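You operate a simulated robot arm through the tools that you are given. There is no shell and no other tool.

You are at the controls of a simulated two-armed robot. One attempt, no reset.

JOB
Check channel 75 on the meter plate at 4 mA, then 20 mA.
Fine: switch on, black dial to 75; set the orange dial and press the green button at each value; leave it on and its plug in.

It is judged by the outcome, as a careful person would: the job done as asked, and still so three seconds after it is handed in. It fails if anything else is knocked over, pushed out of place, dropped, spilled or broken.

ROBOT AND FRAMES
Two 7-joint arms with fingered hands on one trunk that stands fixed in place. Base frame: the origin is at the foot of the trunk, x ahead of it, y to its left, z up. Lengths are in mm, angles in degrees, forces in N, time in s.
The left shoulder is at [34, 125, 1227], the right one opposite. With the tool pointing down near the work surface each hand reaches from about 380 to 820 mm from the base axis, measured 20 degrees to its own side. Payload 4 kg a hand.
The tool frame of a hand sits at the grasp point between the pads (the TCP): z along the fingers, y along the line on which they close. The tips reach 29 mm beyond it. The gripper opens to 100 mm; its body begins 34 mm behind the TCP. The gripper is a hand of 5 fingers: y runs from the thumb to the fingers, the wrist lies at [-15, -105, -177] in the tool frame, and closing takes about 1.5 s.
Orientation is that of the tool frame in the base frame, as [roll, pitch, yaw] about the fixed x, y, z axes, in that order (R = Rz(yaw) Ry(pitch) Rx(roll)). With the fingers straight down and the wrist toward the robot, the tool's x, y and z point along [0, 1, 0], [1, 0, 0] and [0, 0, -1] of the base frame.

CONTROLS
- The arms move only by the tool drive_tool. It takes "left_commands", "right_commands" or both (then of equal length, played together; a hand with none holds still); each is a list of rows, each a list of 6 numbers: the shift along the base's x, y, z in cm, then the turn, a rotation vector about the base's x, y, z in degrees. In form: [[dx, dy, dz, ax, ay, az], ...]. A call has 1 to 20 rows; each row is the pose to reach, as a shift and turn from the pose commanded when the call began. "left_claw" and "right_claw" are, for a hand that has rows, the closure, from 0 (fully open) to 1 (shut), set as the call begins (left out, the last holds). Each row takes 0.2 s and may step no farther than 50 mm and 8.6 degrees from the row before; otherwise, or with a gripper value out of range, the whole call is refused. Where a pose cannot be reached the arm comes as near as it can. A force on the tool above 40 N (or 10 N above the force at the start of the call, whichever is more), or a blocked arm, ends the call early, and 0.2 s more pass. Each finger travels about 45 mm/s and halts on what it meets, pressing with about 32 N; the grip force reading is that of the motor and also rises with nothing between the fingers. The clock runs only during rows and for 0.2 s after the last one: add rows that repeat a pose to give the fingers time. It gives the time, the measured TCP pose, the force on the tool (base axes), the opening and the grip force at its end, in the units of the frame above (readings bear some noise), with the torque about the TCP (base axes, N m) and any sound that the robot's microphone picked up.
- Cameras (640 x 400 px; columns grow to the right, rows downward): "scene" is now at [121.4, -49, 1362.6]; the picture's right is [-0.54, -0.84, 0.00], its down [-0.41, 0.26, -0.87] and it looks along [0.74, -0.47, -0.49] (base axes); focal length 248 px, centre (320, 200). "left" rides on the left gripper at [-66, -86, -121] in its tool frame; the picture's right is [-0.76, -0.31, 0.58], its down [0.59, -0.70, 0.40] and it looks along [0.28, 0.64, 0.71] (tool axes); focal length 247 px, centre (320, 200). "right" rides on the right gripper at [66, -86, -121] in its tool frame; the picture's right is [-0.76, 0.31, -0.58], its down [-0.59, -0.70, 0.40] and it looks along [-0.28, 0.64, 0.71] (tool axes); focal length 247 px, centre (320, 200). There is no depth. A picture from a camera that has moved, and an enlarged one, comes with that camera's place and axes in the base frame and with its lens.
- capture(camera): a new picture of that camera. No time passes.
- move_column(by): moves the trunk up (or, below 0, down) by that many mm; the arms and the scene camera ride with it, the base frame stays. It gives what a move gives, with no picture.
- set_fingers(index, middle, ring, little, thumb_bend, thumb_turn, hand): sets how far each is bent, from 0 (flat) to 100 (curled in); at 30 the hand is open as for a grip, at 70 the pads meet at the TCP. One left out holds its place. A second passes; each finger stops where it meets its share of the squeeze, and holds until it gets a number again. A gripper value or a shape takes the hand back. It gives what a move gives, with no picture; readings hold the bend of each and the force on index, middle, ring, little, thumb and palm. thumb_turn goes from beside the hand (0) to across from the fingers (100), as for a grip.
- grasp_type(shape, hand): the hand has 5 fingers and takes this shape, open, in about a second: jaw (thumb against the fingers, like two jaws); tri (thumb and two fingers); tip (a fingertip pinch); poke (one finger out to press); point (the index stretched); flat (the hand flat); cup (the hand cupped); fist (a fist). The gripper value then closes the fingers along that shape, each until it touches; the sizes above hold for jaw. It gives what a move gives, with no picture.
- turn_head(pan, tilt): turns the head with the scene camera to pan (to the left, within 80 degrees either way) and tilt (down, from -29 to 69), counted from straight ahead of the robot (the tilt from the chest, where the trunk bows). It gives what a move gives.
- zoom(camera, box): a new picture of the part [left, top, right, bottom] of that camera's present view, enlarged. No time passes.
- finish_job(): hands the job in; it is judged then, once.

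Nothing tells you positions but the pictures and the camera data. Unless the task says otherwise, let go and move clear before handing in.

The tools are called after "Call:" by a JSON object that holds its "name" and its "arguments". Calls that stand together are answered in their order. drive_tool: Moves the arms, as the interface text tells. Its arguments: {"type":"object","properties":{"left_commands":{"type":"array","items":{"type":"array","items":{"type":"number"}}},"left_claw":{"type":"number"},"right_commands":{"type":"array","items":{"type":"array","items":{"type":"number"}}},"right_claw":{"type":"number"}},"required":[]} The other tools are called the same way: move_column (by) moves the trunk up or down; grasp_type (shape, hand) gives the hand a shape; set_fingers (index, middle, ring, little, thumb_bend, thumb_turn, hand) moves the fingers one by one; turn_head (pan, tilt) turns the head that bears the scene camera; capture (camera) takes a picture; zoom (camera, box) takes an enlarged picture of a part of a camera's view; finish_job () hands the job in.

At the start:

```text
time_s: 0.0
left_tool_pos: [570.8, 19.3, 1192.5]
left_ee_rot: [-180.0, -0.1, 90.1]
left_contact_force: [-0.4, 0.6, 0.8]
left_torque: [0.01, 0.01, 0.0]
left_width: 99.9
left_gripper_force: 0.0
left_shape: jaw
left_bend: [30.0, 30.0, 30.0, 30.0, 30.0, 98.0]
left_finger forces: [0.1, 0.2, 0.1, 0.0, 0.1, 0.0]
right_tool_pos: [426.0, -458.2, 1288.9]
right_ee_rot: [179.9, 0.0, 89.8]
right_contact_force: [-0.4, -0.3, 0.1]
right_torque: [-0.01, -0.04, 0.03]
right_width: 99.7
right_gripper_force: 0.0
right_shape: jaw
right_bend: [30.0, 30.0, 30.0, 30.0, 30.0, 98.0]
right_finger forces: [0.1, 0.0, 0.1, 0.0, 0.1, 0.1]
trunk travel left (down, up): [-425.0, 322.0]
head pan, tilt (commanded): [-32.4, 29.3]
```

scene: 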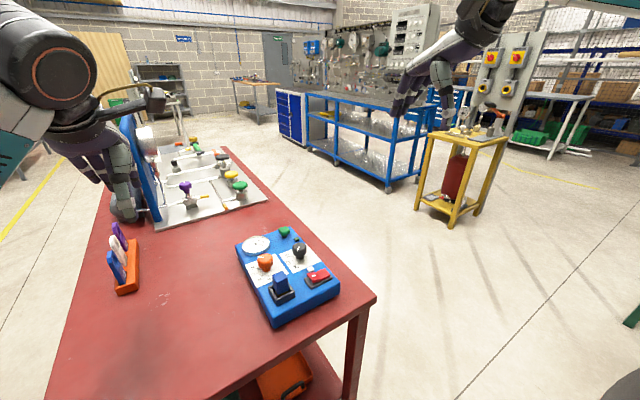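
right: 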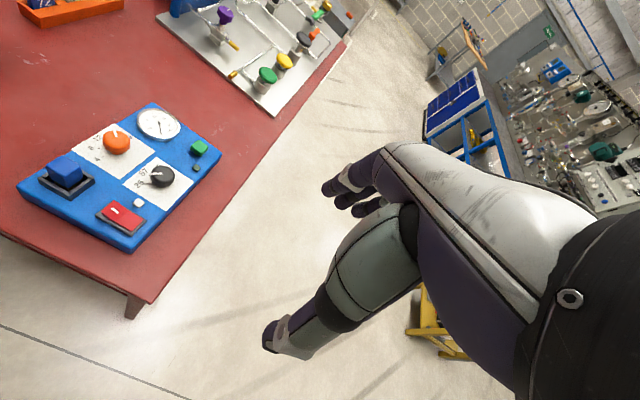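
left: 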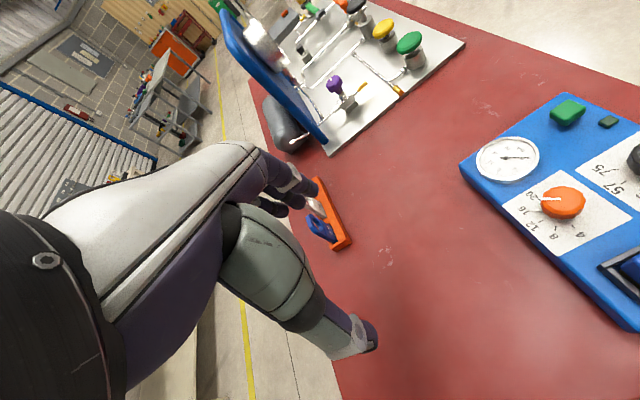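

I see a blue meter plate on the red table with a gauge, an orange dial, a black dial, a green button, a red switch and a blue plug. I'll take close-ups before moving anything.

Call:
{"name": "zoom", "arguments": {"camera": "scene", "box": [220, 215, 350, 335]}}

Call:
{"name": "zoom", "arguments": {"camera": "right", "box": [10, 90, 230, 260]}}

Call:
{"name": "zoom", "arguments": {"camera": "left", "box": [440, 80, 640, 340]}}

```text
3.33 times, centred on (285, 275) of scene
camera zoom: at [121.4, -49.0, 1362.6], right [-0.54, -0.84, 0.0], down [-0.41, 0.26, -0.87], along [0.74, -0.47, -0.49], focal length 826 px, centre (437, -50)
```

zoom: 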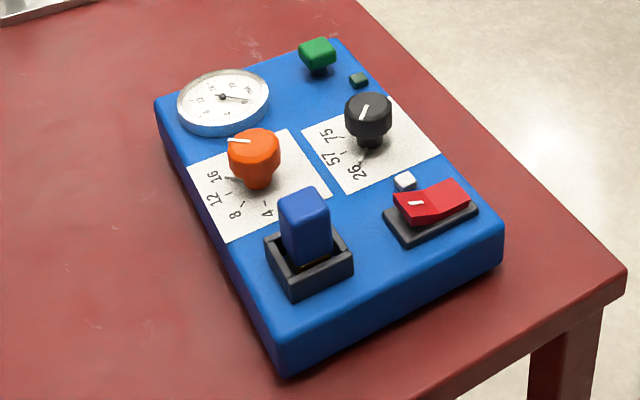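

```text
2.35 times, centred on (120, 175) of right
camera zoom: at [340.0, -390.4, 1411.4], right [0.3, -0.76, 0.58], down [-0.7, -0.59, -0.4], along [0.64, -0.29, -0.71], focal length 581 px, centre (791, 259)
```

zoom: 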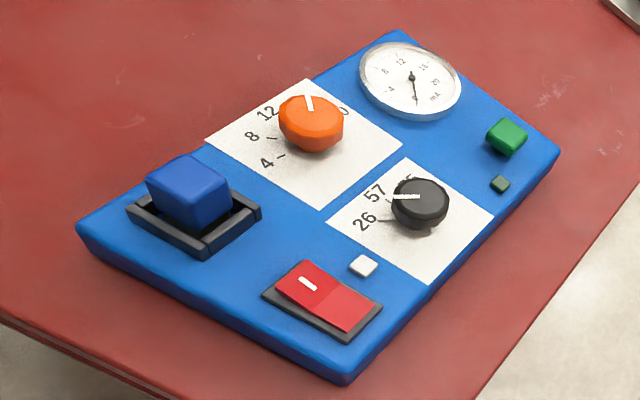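

```text
1.54 times, centred on (540, 210) of left
camera zoom: at [484.1, -46.5, 1313.1], right [-0.31, -0.76, -0.58], down [-0.7, 0.59, -0.4], along [0.64, 0.28, -0.71], focal length 380 px, centre (-18, 185)
```

zoom: 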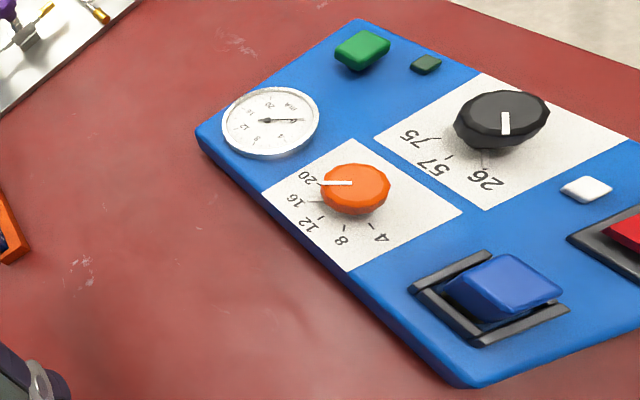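

The plate lies about x 480–680, y −180 to −280, with its top near z 910. The orange knob top is near (582,−183,940), the black one near (575,−274,944), the green button near (681,−280,931) and the red switch near (484,−275,918). I'll aim the head at it and bring the right hand camera closer to read the marks.

Call:
{"name": "turn_head", "arguments": {"pan": -22, "tilt": 42}}

Call:
{"name": "drive_tool", "arguments": {"right_commands": [[2.1, 2.3, -2.7, 0, 0, 0], [4.2, 4.6, -5.4, 0, 0, 0], [6.3, 6.9, -8.2, 0, 0, 0], [8.4, 9.1, -11, 0, 0, 0]]}}

```text
time_s: 0.8
left_tool_pos: [570.2, 18.1, 1194.1]
left_ee_rot: [180.0, -0.1, 90.0]
left_contact_force: [-0.1, 0.7, 0.3]
left_torque: [0.0, 0.02, 0.02]
left_width: 99.5
left_gripper_force: 0.1
left_shape: jaw
left_bend: [30.0, 30.0, 30.0, 30.0, 30.0, 98.0]
left_finger forces: [0.0, 0.0, 0.0, 0.0, 0.1, 0.1]
right_tool_pos: [425.9, -457.3, 1289.6]
right_ee_rot: [179.9, 0.1, 89.8]
right_contact_force: [0.4, -0.9, 0.8]
right_torque: [-0.01, 0.02, 0.03]
right_width: 100.0
right_gripper_force: 0.0
right_shape: jaw
right_bend: [30.0, 30.0, 30.0, 30.0, 30.0, 98.0]
right_finger forces: [0.0, 0.0, 0.0, 0.0, 0.1, 0.0]
trunk travel left (down, up): [-425.0, 322.0]
head pan, tilt (commanded): [-22.0, 42.0]
```

```text
time_s: 1.8
left_tool_pos: [572.0, 18.9, 1192.8]
left_ee_rot: [-180.0, 0.0, 89.9]
left_contact_force: [0.2, -0.5, -0.3]
left_torque: [-0.03, 0.02, 0.03]
left_width: 99.9
left_gripper_force: 0.0
left_shape: jaw
left_bend: [30.0, 30.0, 30.0, 30.0, 30.0, 98.0]
left_finger forces: [0.0, 0.0, 0.0, 0.0, 0.1, 0.1]
right_tool_pos: [510.4, -365.4, 1180.8]
right_ee_rot: [179.9, 0.0, 89.8]
right_contact_force: [-0.1, 0.2, 0.0]
right_torque: [-0.04, 0.02, 0.02]
right_width: 99.6
right_gripper_force: 0.0
right_shape: jaw
right_bend: [30.0, 30.0, 30.0, 30.0, 30.0, 98.0]
right_finger forces: [0.0, 0.0, 0.0, 0.1, 0.1, 0.0]
trunk travel left (down, up): [-425.0, 322.0]
head pan, tilt (commanded): [-22.0, 42.0]
```

The right hand moved without contact. I'll take fresh pictures from both viewpoints.

Call:
{"name": "capture", "arguments": {"camera": "scene"}}

Call:
{"name": "capture", "arguments": {"camera": "right"}}

```text
taken
camera scene: at [123.2, -31.2, 1343.1], right [-0.37, -0.93, 0.0], down [-0.62, 0.25, -0.74], along [0.69, -0.28, -0.67], focal length 248 px, centre (320, 200)
```

scene: 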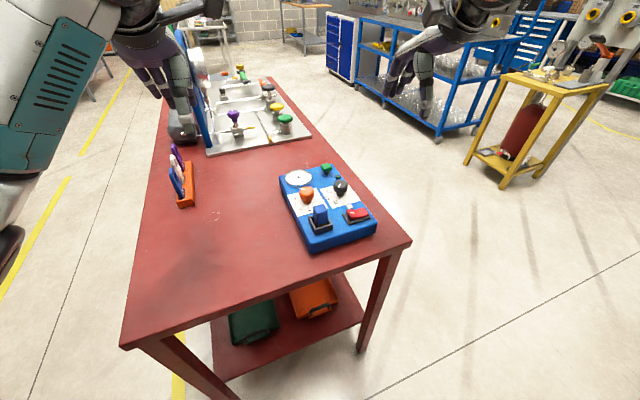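

```text
taken
camera right: at [424.8, -298.6, 1302.9], right [0.3, -0.76, 0.58], down [-0.7, -0.59, -0.4], along [0.64, -0.29, -0.71], focal length 247 px, centre (320, 200)
```

right: 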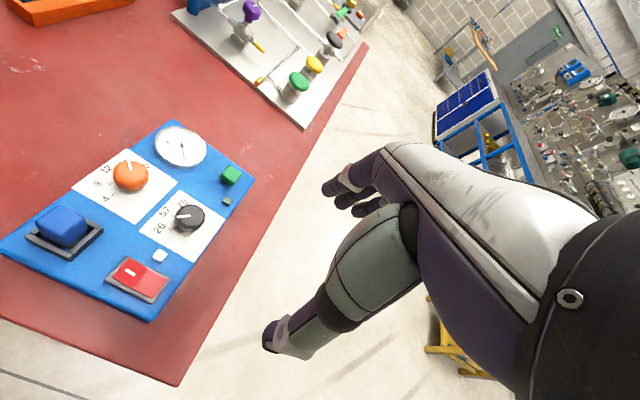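

Call:
{"name": "zoom", "arguments": {"camera": "right", "box": [60, 115, 260, 240]}}

Call:
{"name": "zoom", "arguments": {"camera": "right", "box": [80, 230, 200, 310]}}

Call:
{"name": "zoom", "arguments": {"camera": "scene", "box": [270, 155, 390, 255]}}

Call:
{"name": "zoom", "arguments": {"camera": "left", "box": [460, 85, 640, 265]}}

```text
3.20 times, centred on (160, 178) of right
camera zoom: at [424.8, -298.6, 1302.9], right [0.3, -0.76, 0.58], down [-0.7, -0.59, -0.4], along [0.64, -0.29, -0.71], focal length 790 px, centre (832, 272)
```

zoom: 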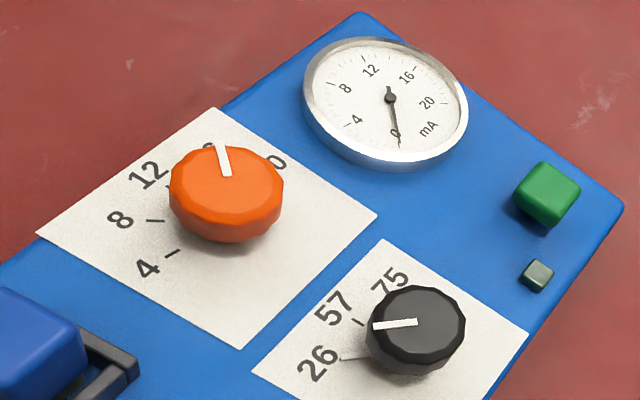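

```text
5.00 times, centred on (140, 270) of right
camera zoom: at [424.8, -298.6, 1302.9], right [0.3, -0.76, 0.58], down [-0.7, -0.59, -0.4], along [0.64, -0.29, -0.71], focal length 1235 px, centre (1220, -150)
```

zoom: 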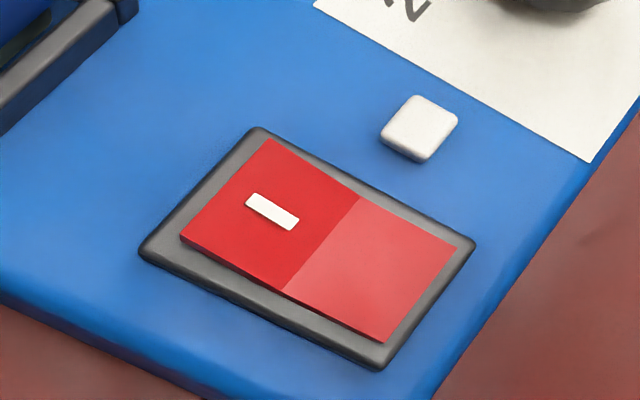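

```text
4.00 times, centred on (330, 205) of scene
camera zoom: at [123.2, -31.2, 1343.1], right [-0.37, -0.93, 0.0], down [-0.62, 0.25, -0.74], along [0.69, -0.28, -0.67], focal length 991 px, centre (280, 180)
```

zoom: 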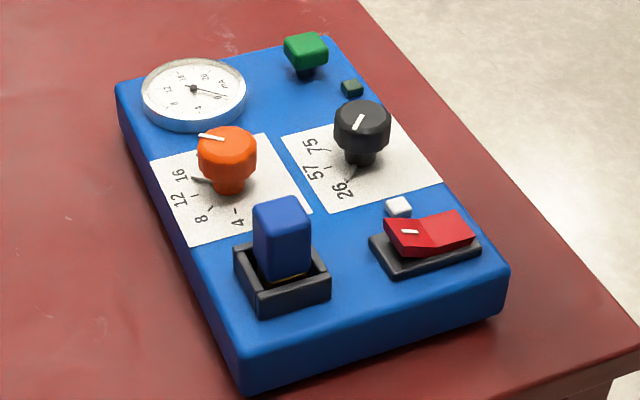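

```text
2.22 times, centred on (550, 175) of left
camera zoom: at [485.1, -45.9, 1312.6], right [-0.31, -0.76, -0.58], down [-0.7, 0.59, -0.4], along [0.64, 0.28, -0.71], focal length 549 px, centre (-191, 256)
```

zoom: 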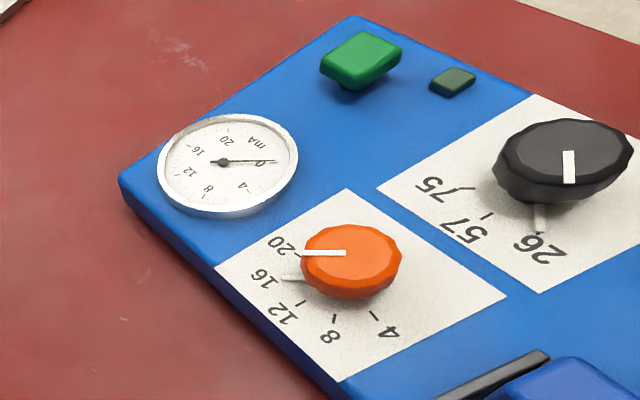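

The plate is square with the base axes, x 450–720 and y −148 to −318. The orange marks run from 4 at about 170° to 20 at about 10°, in 40° steps, and that dial now points near 16. The black dial points at 26 (135°), and 75 is at 45°. Next I'll look closely at the rocker switch and the knob profiles.

Call:
{"name": "zoom", "arguments": {"camera": "scene", "box": [335, 195, 385, 230]}}

Call:
{"name": "zoom", "arguments": {"camera": "scene", "box": [295, 170, 355, 210]}}

Call:
{"name": "grasp_type", "arguments": {"hand": "right", "shape": "poke"}}

Call:
{"name": "capture", "arguments": {"camera": "right"}}

Call:
{"name": "capture", "arguments": {"camera": "scene"}}

```text
11.43 times, centred on (360, 212) of scene
camera zoom: at [123.2, -31.2, 1343.1], right [-0.37, -0.93, 0.0], down [-0.62, 0.25, -0.74], along [0.69, -0.28, -0.67], focal length 2832 px, centre (-137, 57)
```

zoom: 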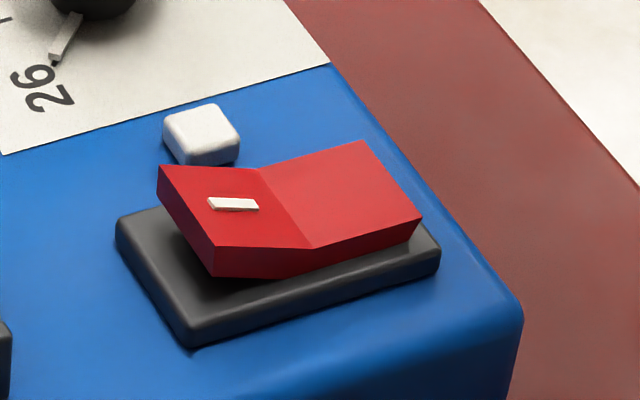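

```text
10.00 times, centred on (325, 190) of scene
camera zoom: at [123.2, -31.2, 1343.1], right [-0.37, -0.93, 0.0], down [-0.62, 0.25, -0.74], along [0.69, -0.28, -0.67], focal length 2478 px, centre (270, 300)
```

zoom: 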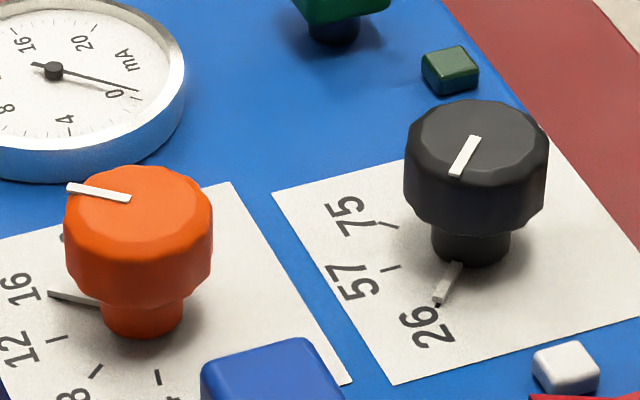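

```text
time_s: 2.6
left_tool_pos: [570.8, 19.0, 1192.8]
left_ee_rot: [180.0, -0.1, 90.0]
left_contact_force: [-0.4, -0.1, 0.2]
left_torque: [-0.01, 0.01, 0.0]
left_width: 99.7
left_gripper_force: 0.1
left_shape: jaw
left_bend: [30.0, 30.0, 30.0, 30.0, 30.0, 98.0]
left_finger forces: [0.0, 0.0, 0.1, 0.0, 0.1, 0.0]
right_tool_pos: [508.2, -365.9, 1181.4]
right_ee_rot: [179.9, 0.1, 89.7]
right_contact_force: [0.3, -0.6, -0.3]
right_torque: [-0.03, -0.03, -0.01]
right_width: 0.0
right_gripper_force: 0.0
right_shape: poke
right_bend: [70.0, 70.0, 99.0, 99.0, 100.0, 100.0]
right_finger forces: [0.0, 0.1, 0.1, 0.0, 0.0, 0.0]
trunk travel left (down, up): [-425.0, 322.0]
head pan, tilt (commanded): [-22.0, 42.0]
```

```text
taken
camera right: at [423.6, -299.7, 1303.5], right [0.3, -0.76, 0.58], down [-0.7, -0.59, -0.4], along [0.64, -0.29, -0.71], focal length 247 px, centre (320, 200)
```

right: 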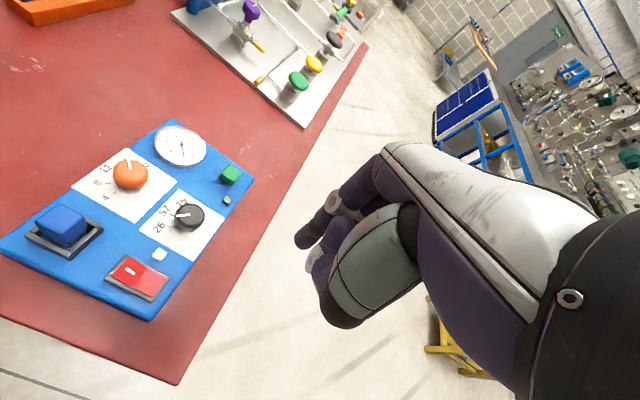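

```text
taken
camera scene: at [122.3, -31.8, 1343.2], right [-0.38, -0.93, 0.0], down [-0.62, 0.25, -0.74], along [0.69, -0.28, -0.67], focal length 248 px, centre (320, 200)
```

scene: 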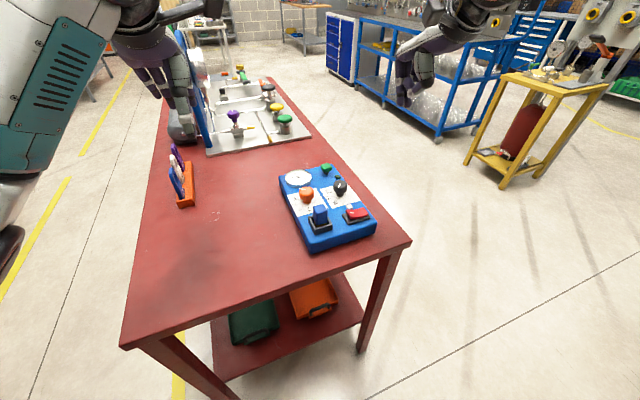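

The half of the rocker with the white "I" mark (+y side) is raised, so the switch is off and that half gets pressed. I'll check the poke hand shape up close to find the fingertip.

Call:
{"name": "zoom", "arguments": {"camera": "right", "box": [260, 130, 460, 340]}}

Call:
{"name": "zoom", "arguments": {"camera": "scene", "box": [380, 0, 480, 120]}}

Call:
{"name": "capture", "arguments": {"camera": "left"}}

```text
1.90 times, centred on (360, 235) of right
camera zoom: at [423.6, -299.7, 1303.5], right [0.3, -0.76, 0.58], down [-0.7, -0.59, -0.4], along [0.64, -0.29, -0.71], focal length 470 px, centre (244, 133)
```

zoom: 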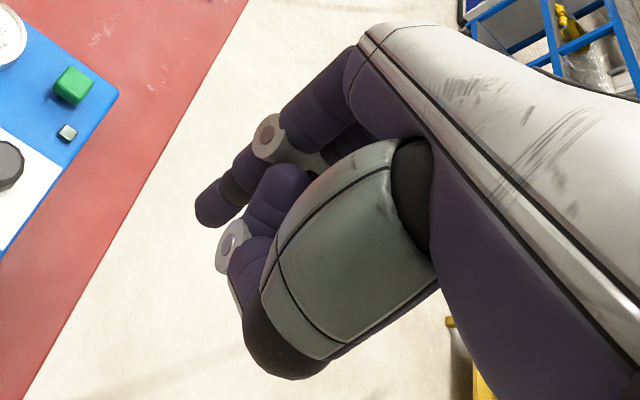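

```text
3.33 times, centred on (430, 60) of scene
camera zoom: at [122.3, -31.8, 1343.2], right [-0.38, -0.93, 0.0], down [-0.62, 0.25, -0.74], along [0.69, -0.28, -0.67], focal length 826 px, centre (-47, 667)
```

zoom: 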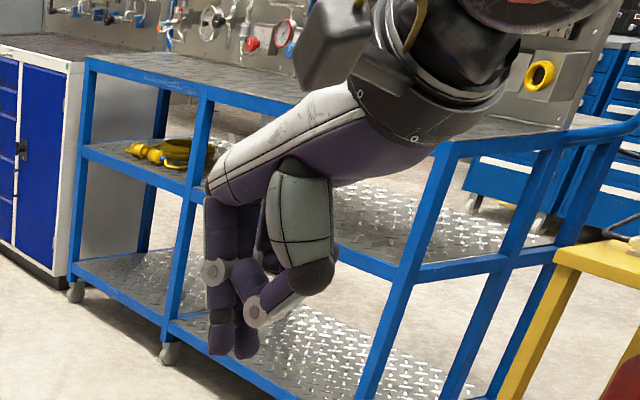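

```text
taken
camera left: at [484.2, -46.5, 1313.1], right [-0.31, -0.76, -0.58], down [-0.7, 0.59, -0.4], along [0.64, 0.28, -0.71], focal length 247 px, centre (320, 200)
```

left: 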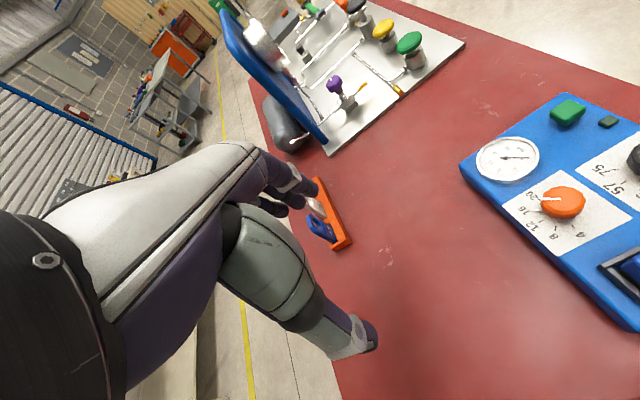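

The index fingertip sits about 29 mm below the TCP, and the middle finger is stretched beside it. I'll curl the middle finger so only the index presses, then go over the "I" half of the rocker at about (486, −257).

Call:
{"name": "set_fingers", "arguments": {"hand": "right", "middle": 99}}

Call:
{"name": "drive_tool", "arguments": {"right_commands": [[-0.9, 3.5, 0, 0, 0, 0], [-1.8, 7.0, 0, 0, 0, 0], [-2.7, 10.6, -2, 0, 0, 0], [-2.7, 10.6, -6.8, 0, 0, 0], [-2.7, 10.6, -11.6, 0, 0, 0], [-2.7, 10.6, -15.5, 0, 0, 0], [-2.7, 10.6, -17.5, 0, 0, 0]]}}

Call:
{"name": "capture", "arguments": {"camera": "right"}}

Call:
{"name": "capture", "arguments": {"camera": "scene"}}

Call:
{"name": "capture", "arguments": {"camera": "left"}}

```text
time_s: 3.6
left_tool_pos: [570.7, 18.3, 1192.9]
left_ee_rot: [180.0, -0.1, 90.0]
left_contact_force: [0.2, -0.3, 0.1]
left_torque: [-0.02, -0.01, 0.01]
left_width: 99.7
left_gripper_force: 0.0
left_shape: jaw
left_bend: [30.0, 30.0, 30.0, 30.0, 30.0, 98.0]
left_finger forces: [0.0, 0.0, 0.1, 0.0, 0.1, 0.1]
right_tool_pos: [509.1, -366.5, 1181.1]
right_ee_rot: [180.0, -0.1, 89.8]
right_contact_force: [-0.3, 0.2, -0.2]
right_torque: [0.0, 0.01, -0.01]
right_width: 25.1
right_gripper_force: 0.1
right_shape: fingers
right_bend: [70.0, 99.0, 99.0, 99.0, 100.0, 100.0]
right_finger forces: [0.0, 0.1, 0.0, 0.0, 0.1, 0.1]
trunk travel left (down, up): [-425.0, 322.0]
head pan, tilt (commanded): [-22.0, 42.0]
```

```text
time_s: 5.2
left_tool_pos: [571.7, 18.6, 1192.7]
left_ee_rot: [-180.0, 0.0, 89.9]
left_contact_force: [0.1, -0.7, -1.4]
left_torque: [0.01, -0.01, 0.01]
left_width: 99.8
left_gripper_force: 0.1
left_shape: jaw
left_bend: [30.0, 30.0, 30.0, 30.0, 30.0, 98.0]
left_finger forces: [0.0, 0.1, 0.0, 0.0, 0.0, 0.0]
right_tool_pos: [484.3, -259.0, 1006.7]
right_ee_rot: [179.9, 0.0, 89.8]
right_contact_force: [0.4, -0.4, 0.0]
right_torque: [0.01, 0.01, 0.01]
right_width: 24.9
right_gripper_force: 0.0
right_shape: fingers
right_bend: [70.0, 99.0, 99.0, 99.0, 100.0, 100.0]
right_finger forces: [0.0, 0.0, 0.0, 0.0, 0.0, 0.0]
trunk travel left (down, up): [-425.0, 322.0]
head pan, tilt (commanded): [-22.0, 42.0]
```

```text
taken
camera right: at [397.5, -192.8, 1129.0], right [0.3, -0.76, 0.58], down [-0.7, -0.59, -0.4], along [0.64, -0.28, -0.71], focal length 247 px, centre (320, 200)
```

right: 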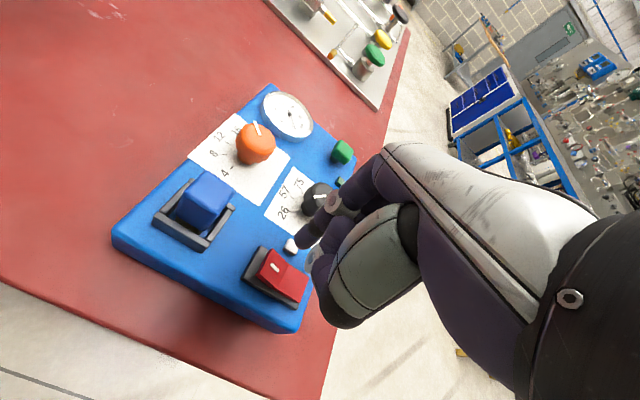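

```text
taken
camera scene: at [122.4, -31.7, 1343.2], right [-0.38, -0.93, 0.0], down [-0.62, 0.25, -0.74], along [0.69, -0.28, -0.67], focal length 248 px, centre (320, 200)
```

scene: 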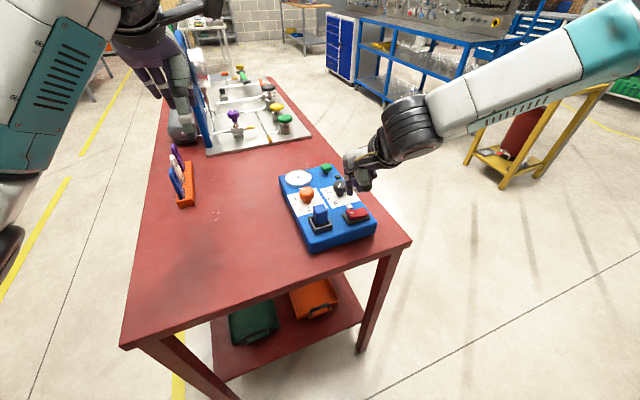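

```text
taken
camera left: at [484.3, -46.4, 1313.0], right [-0.31, -0.76, -0.58], down [-0.7, 0.59, -0.4], along [0.64, 0.28, -0.71], focal length 247 px, centre (320, 200)
```

left: 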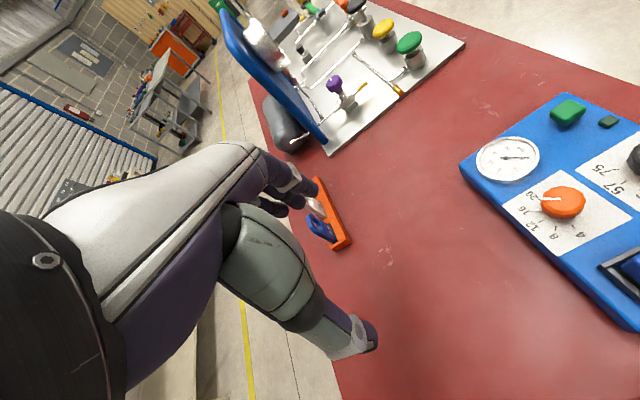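

The fingertip hangs about 60 mm above the switch. I'll zoom in to verify alignment.

Call:
{"name": "zoom", "arguments": {"camera": "scene", "box": [320, 140, 400, 240]}}

Call:
{"name": "zoom", "arguments": {"camera": "right", "box": [220, 160, 380, 320]}}

Call:
{"name": "drive_tool", "arguments": {"left_commands": [[0, 0, 0, 0, 0, -8], [0, 0, 0, 0, 0, -16], [0, 0, 0, 0, 0, -24], [0, 0, 0, 0, 0, -30]]}}

Call:
{"name": "capture", "arguments": {"camera": "left"}}

```text
4.00 times, centred on (360, 190) of scene
camera zoom: at [122.4, -31.7, 1343.2], right [-0.38, -0.93, 0.0], down [-0.62, 0.25, -0.74], along [0.69, -0.28, -0.67], focal length 991 px, centre (160, 240)
```

zoom: 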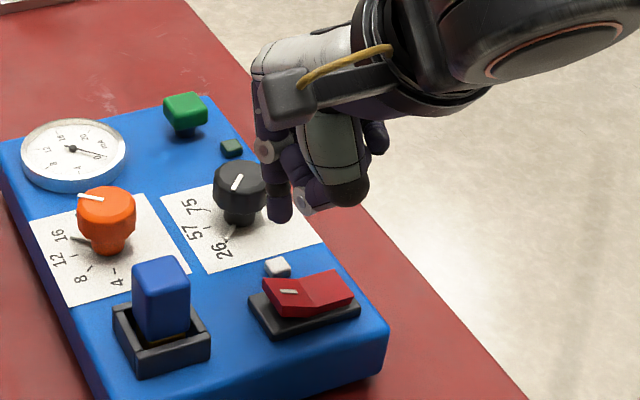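

```text
2.50 times, centred on (300, 240) of right
camera zoom: at [397.5, -192.8, 1129.0], right [0.3, -0.76, 0.58], down [-0.7, -0.59, -0.4], along [0.64, -0.28, -0.71], focal length 617 px, centre (370, 100)
```

zoom: 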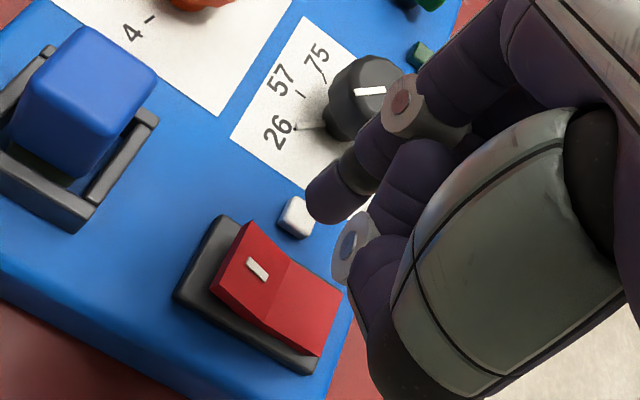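

```text
time_s: 6.2
left_tool_pos: [570.4, 19.2, 1192.4]
left_ee_rot: [-180.0, 0.1, 60.0]
left_contact_force: [0.2, -0.3, -0.3]
left_torque: [-0.02, -0.02, -0.01]
left_width: 99.5
left_gripper_force: 0.1
left_shape: jaw
left_bend: [30.0, 30.0, 30.0, 30.0, 30.0, 98.0]
left_finger forces: [0.1, 0.0, 0.0, 0.0, 0.0, 0.0]
right_tool_pos: [483.9, -260.4, 1008.4]
right_ee_rot: [179.9, 0.0, 89.8]
right_contact_force: [-0.3, -0.3, 0.4]
right_torque: [0.0, -0.01, -0.03]
right_width: 25.0
right_gripper_force: 0.0
right_shape: fingers
right_bend: [70.0, 99.0, 99.0, 99.0, 100.0, 100.0]
right_finger forces: [0.1, 0.0, 0.1, 0.0, 0.0, 0.0]
trunk travel left (down, up): [-425.0, 322.0]
head pan, tilt (commanded): [-22.0, 42.0]
```

```text
taken
camera left: at [463.1, 5.4, 1312.1], right [-0.65, -0.5, -0.58], down [-0.31, 0.86, -0.4], along [0.7, -0.08, -0.71], focal length 247 px, centre (320, 200)
```

left: 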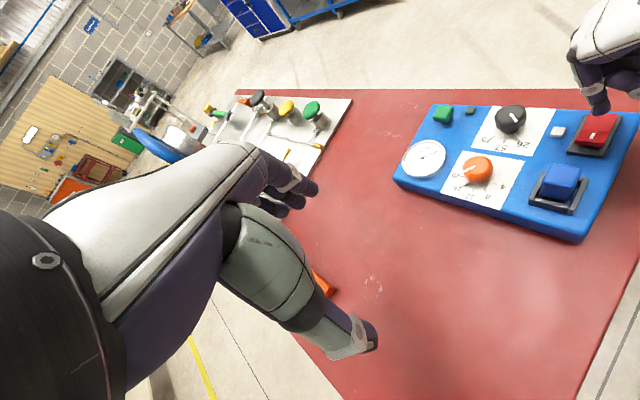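

Call:
{"name": "zoom", "arguments": {"camera": "left", "box": [520, 60, 640, 180]}}

```text
3.33 times, centred on (580, 120) of left
camera zoom: at [463.1, 5.4, 1312.1], right [-0.65, -0.5, -0.58], down [-0.31, 0.86, -0.4], along [0.7, -0.08, -0.71], focal length 823 px, centre (-547, 467)
```

zoom: 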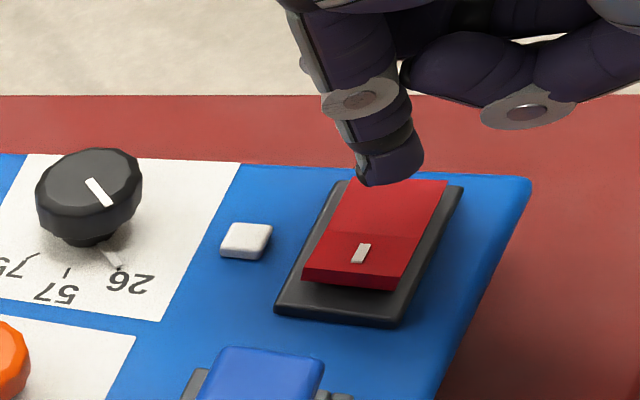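

The fingertip is at about (486, −251, 978), and the rocker's +y end is at y −250. I'll shift 6 mm toward −y and go down to just above the rocker.

Call:
{"name": "drive_tool", "arguments": {"right_commands": [[0, -0.65, -1.5, 0, 0, 0], [0, -0.65, -3.5, 0, 0, 0], [0, -0.65, -5.0, 0, 0, 0], [0, -0.65, -5.0, 0, 0, 0]]}}

Call:
{"name": "zoom", "arguments": {"camera": "left", "box": [520, 60, 640, 180]}}

Call:
{"name": "zoom", "arguments": {"camera": "scene", "box": [320, 170, 390, 230]}}

Call:
{"name": "zoom", "arguments": {"camera": "right", "box": [220, 160, 380, 320]}}

```text
time_s: 7.2
left_tool_pos: [571.6, 19.0, 1192.1]
left_ee_rot: [180.0, 0.0, 60.1]
left_contact_force: [0.8, 0.2, -0.2]
left_torque: [-0.01, -0.03, -0.01]
left_width: 99.9
left_gripper_force: 0.0
left_shape: jaw
left_bend: [30.0, 30.0, 30.0, 30.0, 30.0, 98.0]
left_finger forces: [0.1, 0.0, 0.1, 0.0, 0.1, 0.0]
right_tool_pos: [482.4, -266.2, 954.2]
right_ee_rot: [179.9, 0.1, 89.8]
right_contact_force: [-0.1, -0.2, 0.5]
right_torque: [0.02, -0.01, 0.02]
right_width: 24.8
right_gripper_force: 0.0
right_shape: fingers
right_bend: [70.0, 99.0, 99.0, 99.0, 100.0, 100.0]
right_finger forces: [0.0, 0.0, 0.0, 0.0, 0.1, 0.0]
trunk travel left (down, up): [-425.0, 322.0]
head pan, tilt (commanded): [-22.0, 42.0]
```

```text
3.33 times, centred on (580, 120) of left
camera zoom: at [462.9, 5.3, 1312.3], right [-0.64, -0.5, -0.58], down [-0.31, 0.86, -0.4], along [0.7, -0.08, -0.71], focal length 823 px, centre (-547, 467)
```

zoom: 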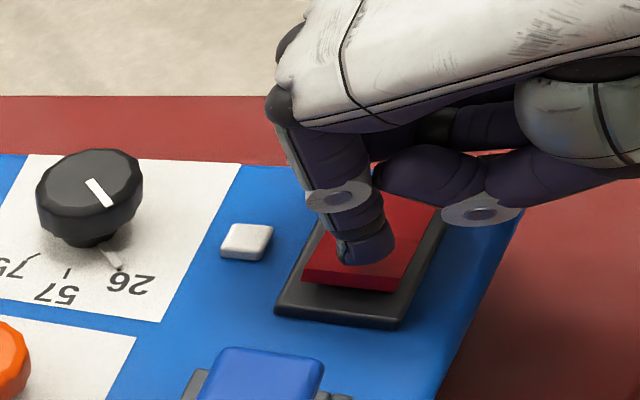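

```text
6.67 times, centred on (355, 200) of scene
camera zoom: at [122.2, -31.5, 1343.2], right [-0.38, -0.93, 0.0], down [-0.62, 0.25, -0.74], along [0.69, -0.28, -0.67], focal length 1652 px, centre (87, 200)
```

zoom: 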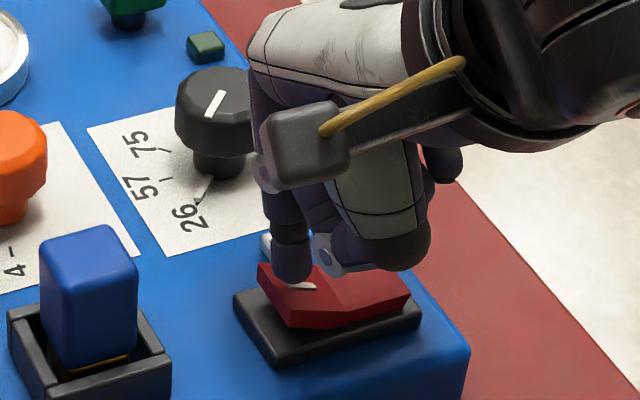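

```text
2.50 times, centred on (300, 240) of right
camera zoom: at [396.8, -199.3, 1075.1], right [0.3, -0.76, 0.58], down [-0.7, -0.59, -0.4], along [0.64, -0.29, -0.71], focal length 617 px, centre (370, 100)
```

zoom: 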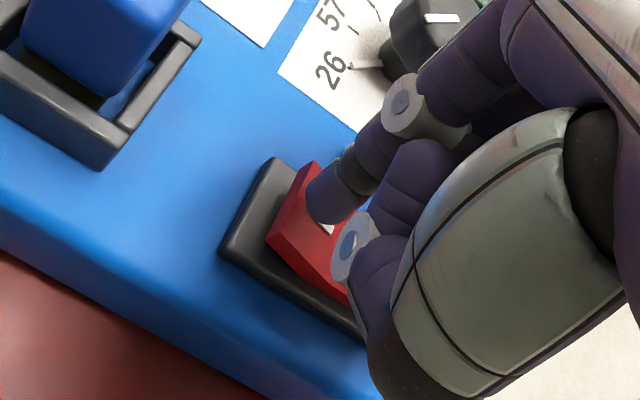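

The fingertip is right over the white mark, just above the rocker. I'll press down gently and watch the force.

Call:
{"name": "drive_tool", "arguments": {"right_commands": [[0, 0, -0.4, 0, 0, 0], [0, 0, -0.8, 0, 0, 0], [0, 0, -1.1, 0, 0, 0], [0, 0, -1.3, 0, 0, 0]]}}

Call:
{"name": "zoom", "arguments": {"camera": "left", "box": [520, 60, 640, 180]}}

Call:
{"name": "zoom", "arguments": {"camera": "scene", "box": [320, 170, 390, 230]}}

```text
time_s: 8.2
left_tool_pos: [569.8, 19.4, 1192.2]
left_ee_rot: [-180.0, 0.1, 59.9]
left_contact_force: [-0.3, 0.3, -0.4]
left_torque: [-0.01, 0.04, 0.01]
left_width: 99.9
left_gripper_force: 0.0
left_shape: jaw
left_bend: [30.0, 30.0, 30.0, 30.0, 30.0, 98.0]
left_finger forces: [0.0, 0.1, 0.0, 0.1, 0.0, 0.0]
right_tool_pos: [481.7, -265.8, 940.2]
right_ee_rot: [179.9, 0.0, 89.8]
right_contact_force: [0.8, -0.3, 1.6]
right_torque: [0.0, 0.03, -0.03]
right_width: 24.8
right_gripper_force: 1.0
right_shape: fingers
right_bend: [70.0, 99.0, 99.0, 99.0, 100.0, 100.0]
right_finger forces: [2.1, 0.0, 0.0, 0.0, 0.1, 0.0]
trunk travel left (down, up): [-425.0, 322.0]
head pan, tilt (commanded): [-22.0, 42.0]
```

```text
3.33 times, centred on (580, 120) of left
camera zoom: at [462.9, 5.1, 1312.4], right [-0.64, -0.5, -0.58], down [-0.31, 0.86, -0.4], along [0.7, -0.08, -0.71], focal length 823 px, centre (-547, 467)
```

zoom: 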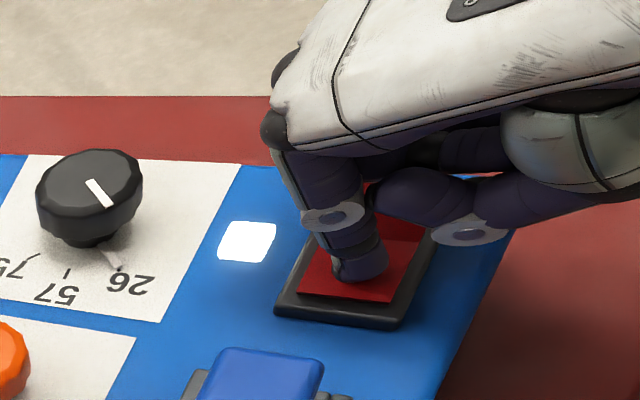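

```text
6.67 times, centred on (355, 200) of scene
camera zoom: at [122.2, -31.7, 1343.2], right [-0.38, -0.93, 0.0], down [-0.62, 0.25, -0.74], along [0.69, -0.28, -0.67], focal length 1652 px, centre (87, 200)
```

zoom: 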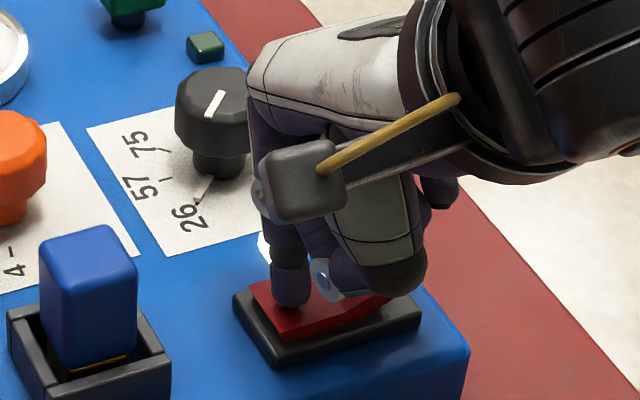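

The white lamp has lit, so the switch has gone over. I'll lift off and check that it stays on.

Call:
{"name": "drive_tool", "arguments": {"right_commands": [[0, 0, 1.5, 0, 0, 0], [0, 0, 4, 0, 0, 0], [0, 0, 8, 0, 0, 0]]}}

Call:
{"name": "zoom", "arguments": {"camera": "left", "box": [380, 80, 640, 240]}}

Call:
{"name": "zoom", "arguments": {"camera": "scene", "box": [270, 155, 390, 255]}}

```text
time_s: 9.1
left_tool_pos: [570.4, 20.2, 1193.1]
left_ee_rot: [-180.0, 0.0, 60.0]
left_contact_force: [0.6, 0.0, 0.7]
left_torque: [-0.01, -0.02, -0.04]
left_width: 99.7
left_gripper_force: 0.0
left_shape: jaw
left_bend: [30.0, 30.0, 30.0, 30.0, 30.0, 98.0]
left_finger forces: [0.1, 0.0, 0.0, 0.1, 0.0, 0.0]
right_tool_pos: [480.4, -267.9, 1021.5]
right_ee_rot: [-179.9, -0.1, 89.8]
right_contact_force: [-0.5, 1.0, 0.2]
right_torque: [0.0, -0.07, -0.03]
right_width: 24.7
right_gripper_force: 0.0
right_shape: fingers
right_bend: [70.0, 99.0, 99.0, 99.0, 100.0, 100.0]
right_finger forces: [0.0, 0.0, 0.0, 0.1, 0.0, 0.1]
trunk travel left (down, up): [-425.0, 322.0]
head pan, tilt (commanded): [-22.0, 42.0]
```

```text
2.46 times, centred on (510, 160) of left
camera zoom: at [462.2, 5.6, 1312.7], right [-0.64, -0.5, -0.58], down [-0.31, 0.86, -0.4], along [0.7, -0.08, -0.71], focal length 608 px, centre (-148, 298)
```

zoom: 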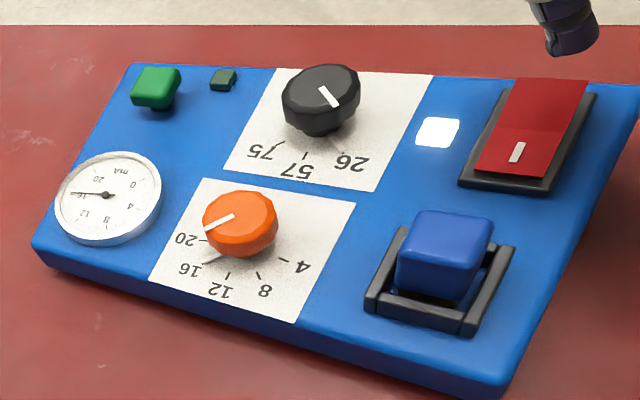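

```text
4.00 times, centred on (330, 205) of scene
camera zoom: at [121.5, -31.3, 1343.3], right [-0.38, -0.93, 0.0], down [-0.62, 0.25, -0.74], along [0.69, -0.28, -0.67], focal length 991 px, centre (280, 180)
```

zoom: 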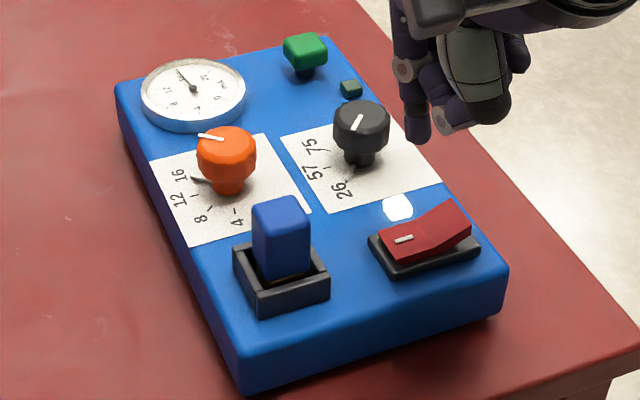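

The power is on and the meter needle reads about 16, which agrees with the orange dial. Next I'll shape the hand for gripping the black knob and see how it looks.

Call:
{"name": "grasp_type", "arguments": {"hand": "right", "shape": "tri"}}

Call:
{"name": "zoom", "arguments": {"camera": "right", "box": [200, 120, 440, 380]}}

Call:
{"name": "capture", "arguments": {"camera": "left"}}

Call:
{"name": "zoom", "arguments": {"camera": "scene", "box": [330, 120, 430, 220]}}

```text
time_s: 9.9
left_tool_pos: [571.8, 18.7, 1191.8]
left_ee_rot: [-179.9, 0.0, 60.0]
left_contact_force: [-0.3, 0.3, -0.1]
left_torque: [0.02, 0.0, -0.02]
left_width: 99.8
left_gripper_force: 0.0
left_shape: jaw
left_bend: [30.0, 30.0, 30.0, 30.0, 30.0, 98.0]
left_finger forces: [0.0, 0.1, 0.0, 0.0, 0.1, 0.0]
right_tool_pos: [479.8, -267.6, 1020.6]
right_ee_rot: [179.9, 0.1, 89.9]
right_contact_force: [0.8, -0.2, 1.0]
right_torque: [0.04, -0.01, -0.02]
right_width: 99.7
right_gripper_force: 0.0
right_shape: tri
right_bend: [30.0, 30.0, 99.0, 99.0, 30.0, 98.0]
right_finger forces: [0.0, 0.1, 0.1, 0.0, 0.0, 0.1]
trunk travel left (down, up): [-425.0, 322.0]
head pan, tilt (commanded): [-22.0, 42.0]
```

```text
1.54 times, centred on (320, 250) of right
camera zoom: at [394.8, -200.6, 1142.7], right [0.3, -0.76, 0.58], down [-0.7, -0.59, -0.4], along [0.64, -0.29, -0.71], focal length 380 px, centre (320, 123)
```

zoom: 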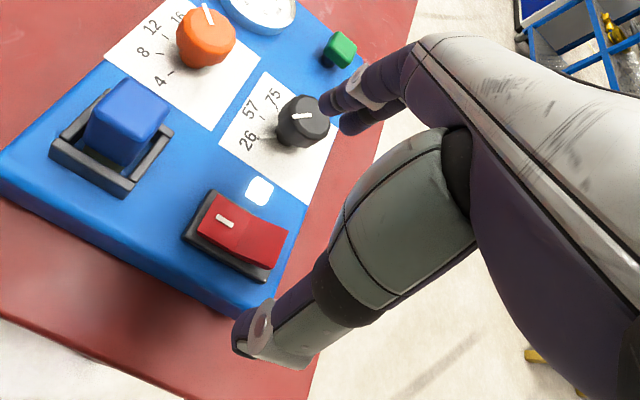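

```text
taken
camera left: at [463.0, 5.1, 1312.2], right [-0.64, -0.5, -0.58], down [-0.31, 0.86, -0.4], along [0.7, -0.08, -0.71], focal length 247 px, centre (320, 200)
```

left: 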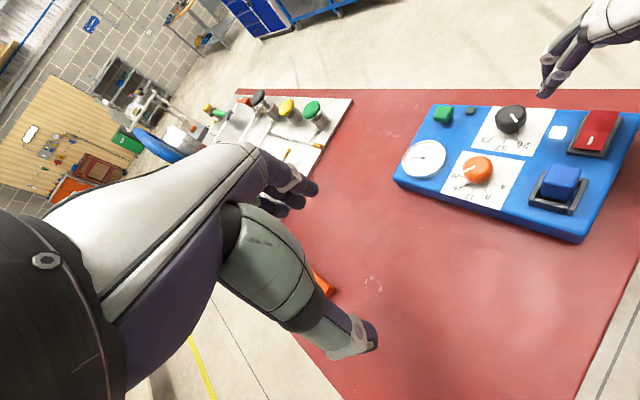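

```text
4.00 times, centred on (380, 170) of scene
camera zoom: at [122.3, -31.7, 1343.2], right [-0.38, -0.93, 0.0], down [-0.62, 0.25, -0.74], along [0.69, -0.28, -0.67], focal length 991 px, centre (80, 320)
```

zoom: 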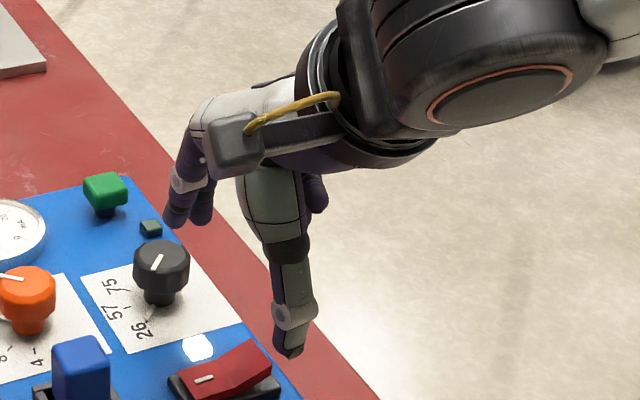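

The tri shape gives thumb against index and middle with the rest curled, which suits the knob. I'll move over the black knob at about (575, −272) and turn the wrist +45° ahead of time, so the −90° twist stays in range.

Call:
{"name": "drive_tool", "arguments": {"right_commands": [[1.6, 0, 0, 0, 0, 7.5], [3.2, -0.1, 0, 0, 0, 15], [4.8, -0.2, 0, 0, 0, 22.5], [6.4, -0.3, 0, 0, 0, 30], [8.0, -0.4, 0, 0, 0, 37.5], [9.5, -0.5, 0, 0, 0, 45], [9.5, -0.5, 0, 0, 0, 45]]}}

Call:
{"name": "capture", "arguments": {"camera": "right"}}

Call:
{"name": "zoom", "arguments": {"camera": "left", "box": [400, 30, 640, 220]}}

Call:
{"name": "zoom", "arguments": {"camera": "scene", "box": [280, 120, 400, 220]}}

```text
time_s: 11.6
left_tool_pos: [568.8, 18.9, 1192.6]
left_ee_rot: [-180.0, 0.0, 60.0]
left_contact_force: [0.3, 0.4, -0.4]
left_torque: [0.01, 0.01, -0.01]
left_width: 99.6
left_gripper_force: 0.1
left_shape: jaw
left_bend: [30.0, 30.0, 30.0, 30.0, 30.0, 98.0]
left_finger forces: [0.0, 0.0, 0.1, 0.1, 0.0, 0.1]
right_tool_pos: [575.7, -272.1, 1022.2]
right_ee_rot: [179.9, 0.0, 134.8]
right_contact_force: [-0.6, 0.2, 0.5]
right_torque: [0.03, -0.01, 0.01]
right_width: 99.8
right_gripper_force: 0.0
right_shape: tri
right_bend: [30.0, 30.0, 99.0, 99.0, 30.0, 98.0]
right_finger forces: [0.0, 0.0, 0.1, 0.0, 0.1, 0.1]
trunk travel left (down, up): [-425.0, 322.0]
head pan, tilt (commanded): [-22.0, 42.0]
```

```text
taken
camera right: at [469.0, -284.3, 1143.8], right [0.75, -0.32, 0.58], down [-0.08, -0.91, -0.4], along [0.66, 0.25, -0.71], focal length 247 px, centre (320, 200)
```

right: 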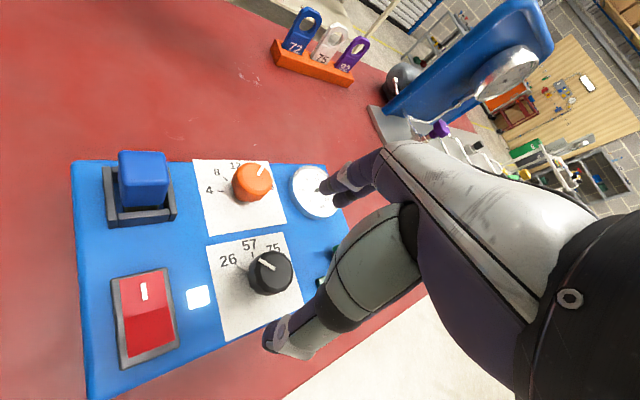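

```text
2.11 times, centred on (520, 125) of left
camera zoom: at [462.7, 5.5, 1312.4], right [-0.64, -0.5, -0.58], down [-0.31, 0.86, -0.4], along [0.7, -0.08, -0.71], focal length 520 px, centre (-101, 358)
```

zoom: 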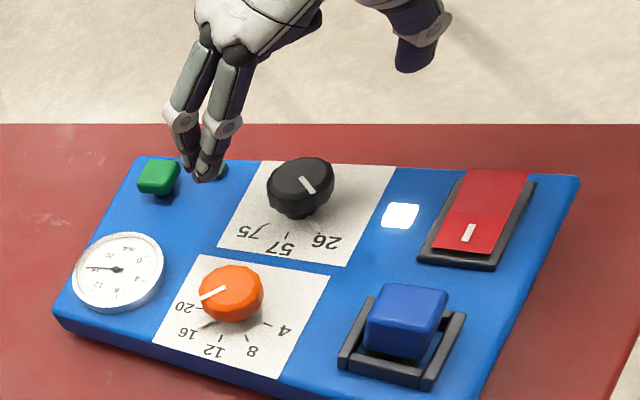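

```text
4.00 times, centred on (340, 170) of scene
camera zoom: at [122.0, -31.4, 1343.3], right [-0.38, -0.93, 0.0], down [-0.62, 0.25, -0.74], along [0.69, -0.28, -0.67], focal length 991 px, centre (240, 320)
```

zoom: 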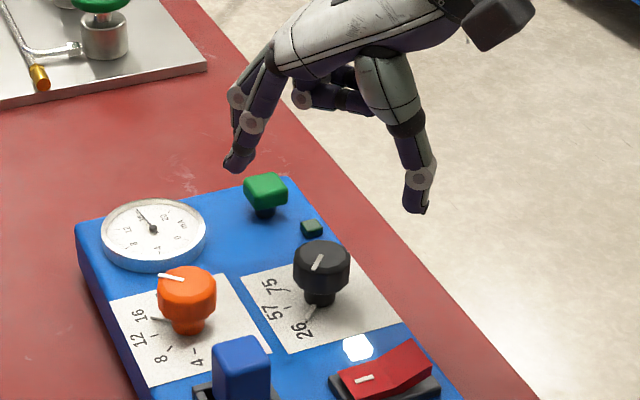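

Call:
{"name": "zoom", "arguments": {"camera": "right", "box": [190, 150, 350, 310]}}

```text
2.50 times, centred on (270, 230) of right
camera zoom: at [469.0, -284.3, 1143.8], right [0.75, -0.32, 0.58], down [-0.08, -0.91, -0.4], along [0.66, 0.25, -0.71], focal length 617 px, centre (445, 125)
```

zoom: 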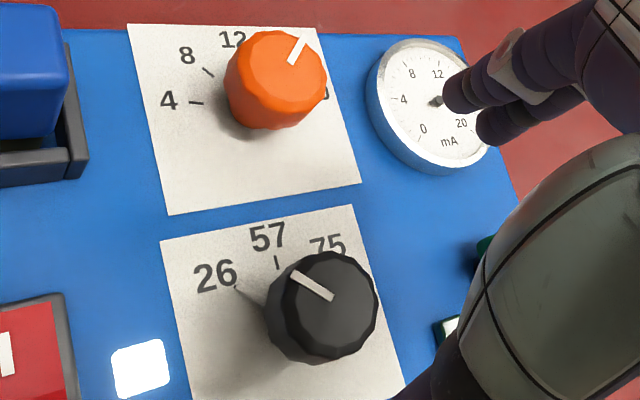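

The fresh view puts the black knob at about (575.5, −274). I'll shift 2 mm and lower with the hand open so the pads surround the cap, still clear of the plate.

Call:
{"name": "drive_tool", "arguments": {"right_commands": [[0, -0.2, -2.5, 0, 0, 0], [0, -0.2, -5.0, 0, 0, 0], [0, -0.2, -6.6, 0, 0, 0], [0, -0.2, -7.4, 0, 0, 0], [0, -0.2, -7.4, 0, 0, 0]]}}

Call:
{"name": "capture", "arguments": {"camera": "right"}}

Call:
{"name": "zoom", "arguments": {"camera": "left", "box": [420, 40, 620, 200]}}

Call:
{"name": "zoom", "arguments": {"camera": "scene", "box": [290, 140, 390, 220]}}

```text
time_s: 12.8
left_tool_pos: [570.4, 18.8, 1192.4]
left_ee_rot: [-180.0, 0.0, 60.0]
left_contact_force: [0.7, 0.1, 0.8]
left_torque: [0.0, -0.02, 0.02]
left_width: 99.8
left_gripper_force: 0.3
left_shape: jaw
left_bend: [30.0, 30.0, 30.0, 30.0, 30.0, 98.0]
left_finger forces: [0.1, 0.1, 0.0, 0.1, 0.0, 0.1]
right_tool_pos: [575.7, -273.0, 947.9]
right_ee_rot: [179.9, 0.0, 134.9]
right_contact_force: [0.6, -0.2, -0.5]
right_torque: [-0.01, 0.01, 0.02]
right_width: 99.7
right_gripper_force: 0.1
right_shape: tri
right_bend: [30.0, 30.0, 99.0, 99.0, 30.0, 98.0]
right_finger forces: [0.1, 0.0, 0.0, 0.1, 0.0, 0.0]
trunk travel left (down, up): [-425.0, 322.0]
head pan, tilt (commanded): [-22.0, 42.0]
```

```text
taken
camera right: at [469.4, -285.3, 1070.6], right [0.75, -0.32, 0.58], down [-0.08, -0.91, -0.4], along [0.66, 0.25, -0.71], focal length 247 px, centre (320, 200)
```

right: 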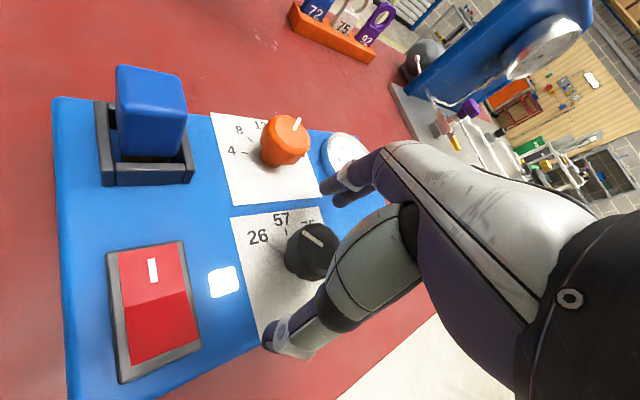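

```text
2.50 times, centred on (520, 120) of left
camera zoom: at [462.9, 5.1, 1312.3], right [-0.64, -0.5, -0.58], down [-0.31, 0.86, -0.4], along [0.7, -0.08, -0.71], focal length 617 px, centre (-180, 400)
```

zoom: 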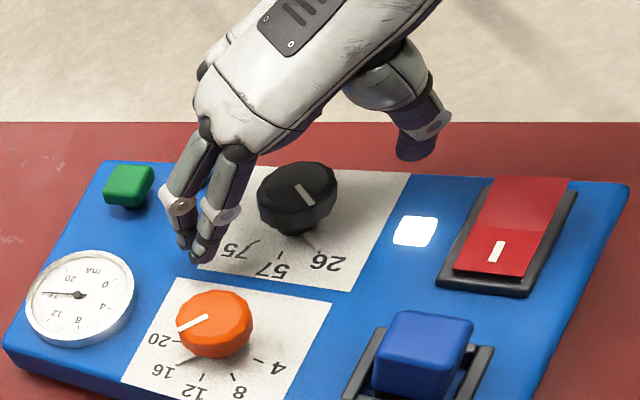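

```text
5.00 times, centred on (340, 180) of scene
camera zoom: at [122.3, -31.8, 1343.2], right [-0.38, -0.93, 0.0], down [-0.62, 0.25, -0.74], along [0.69, -0.28, -0.67], focal length 1239 px, centre (220, 300)
```

zoom: 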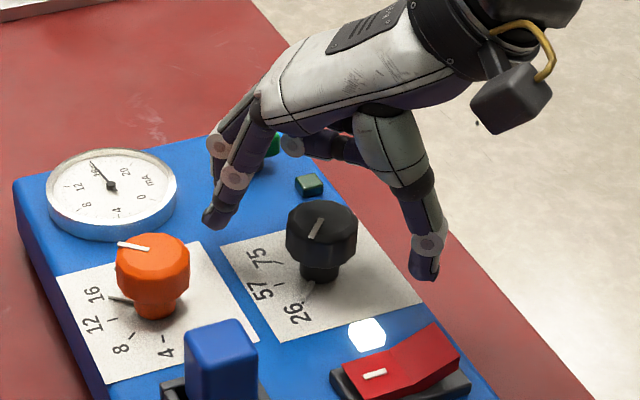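

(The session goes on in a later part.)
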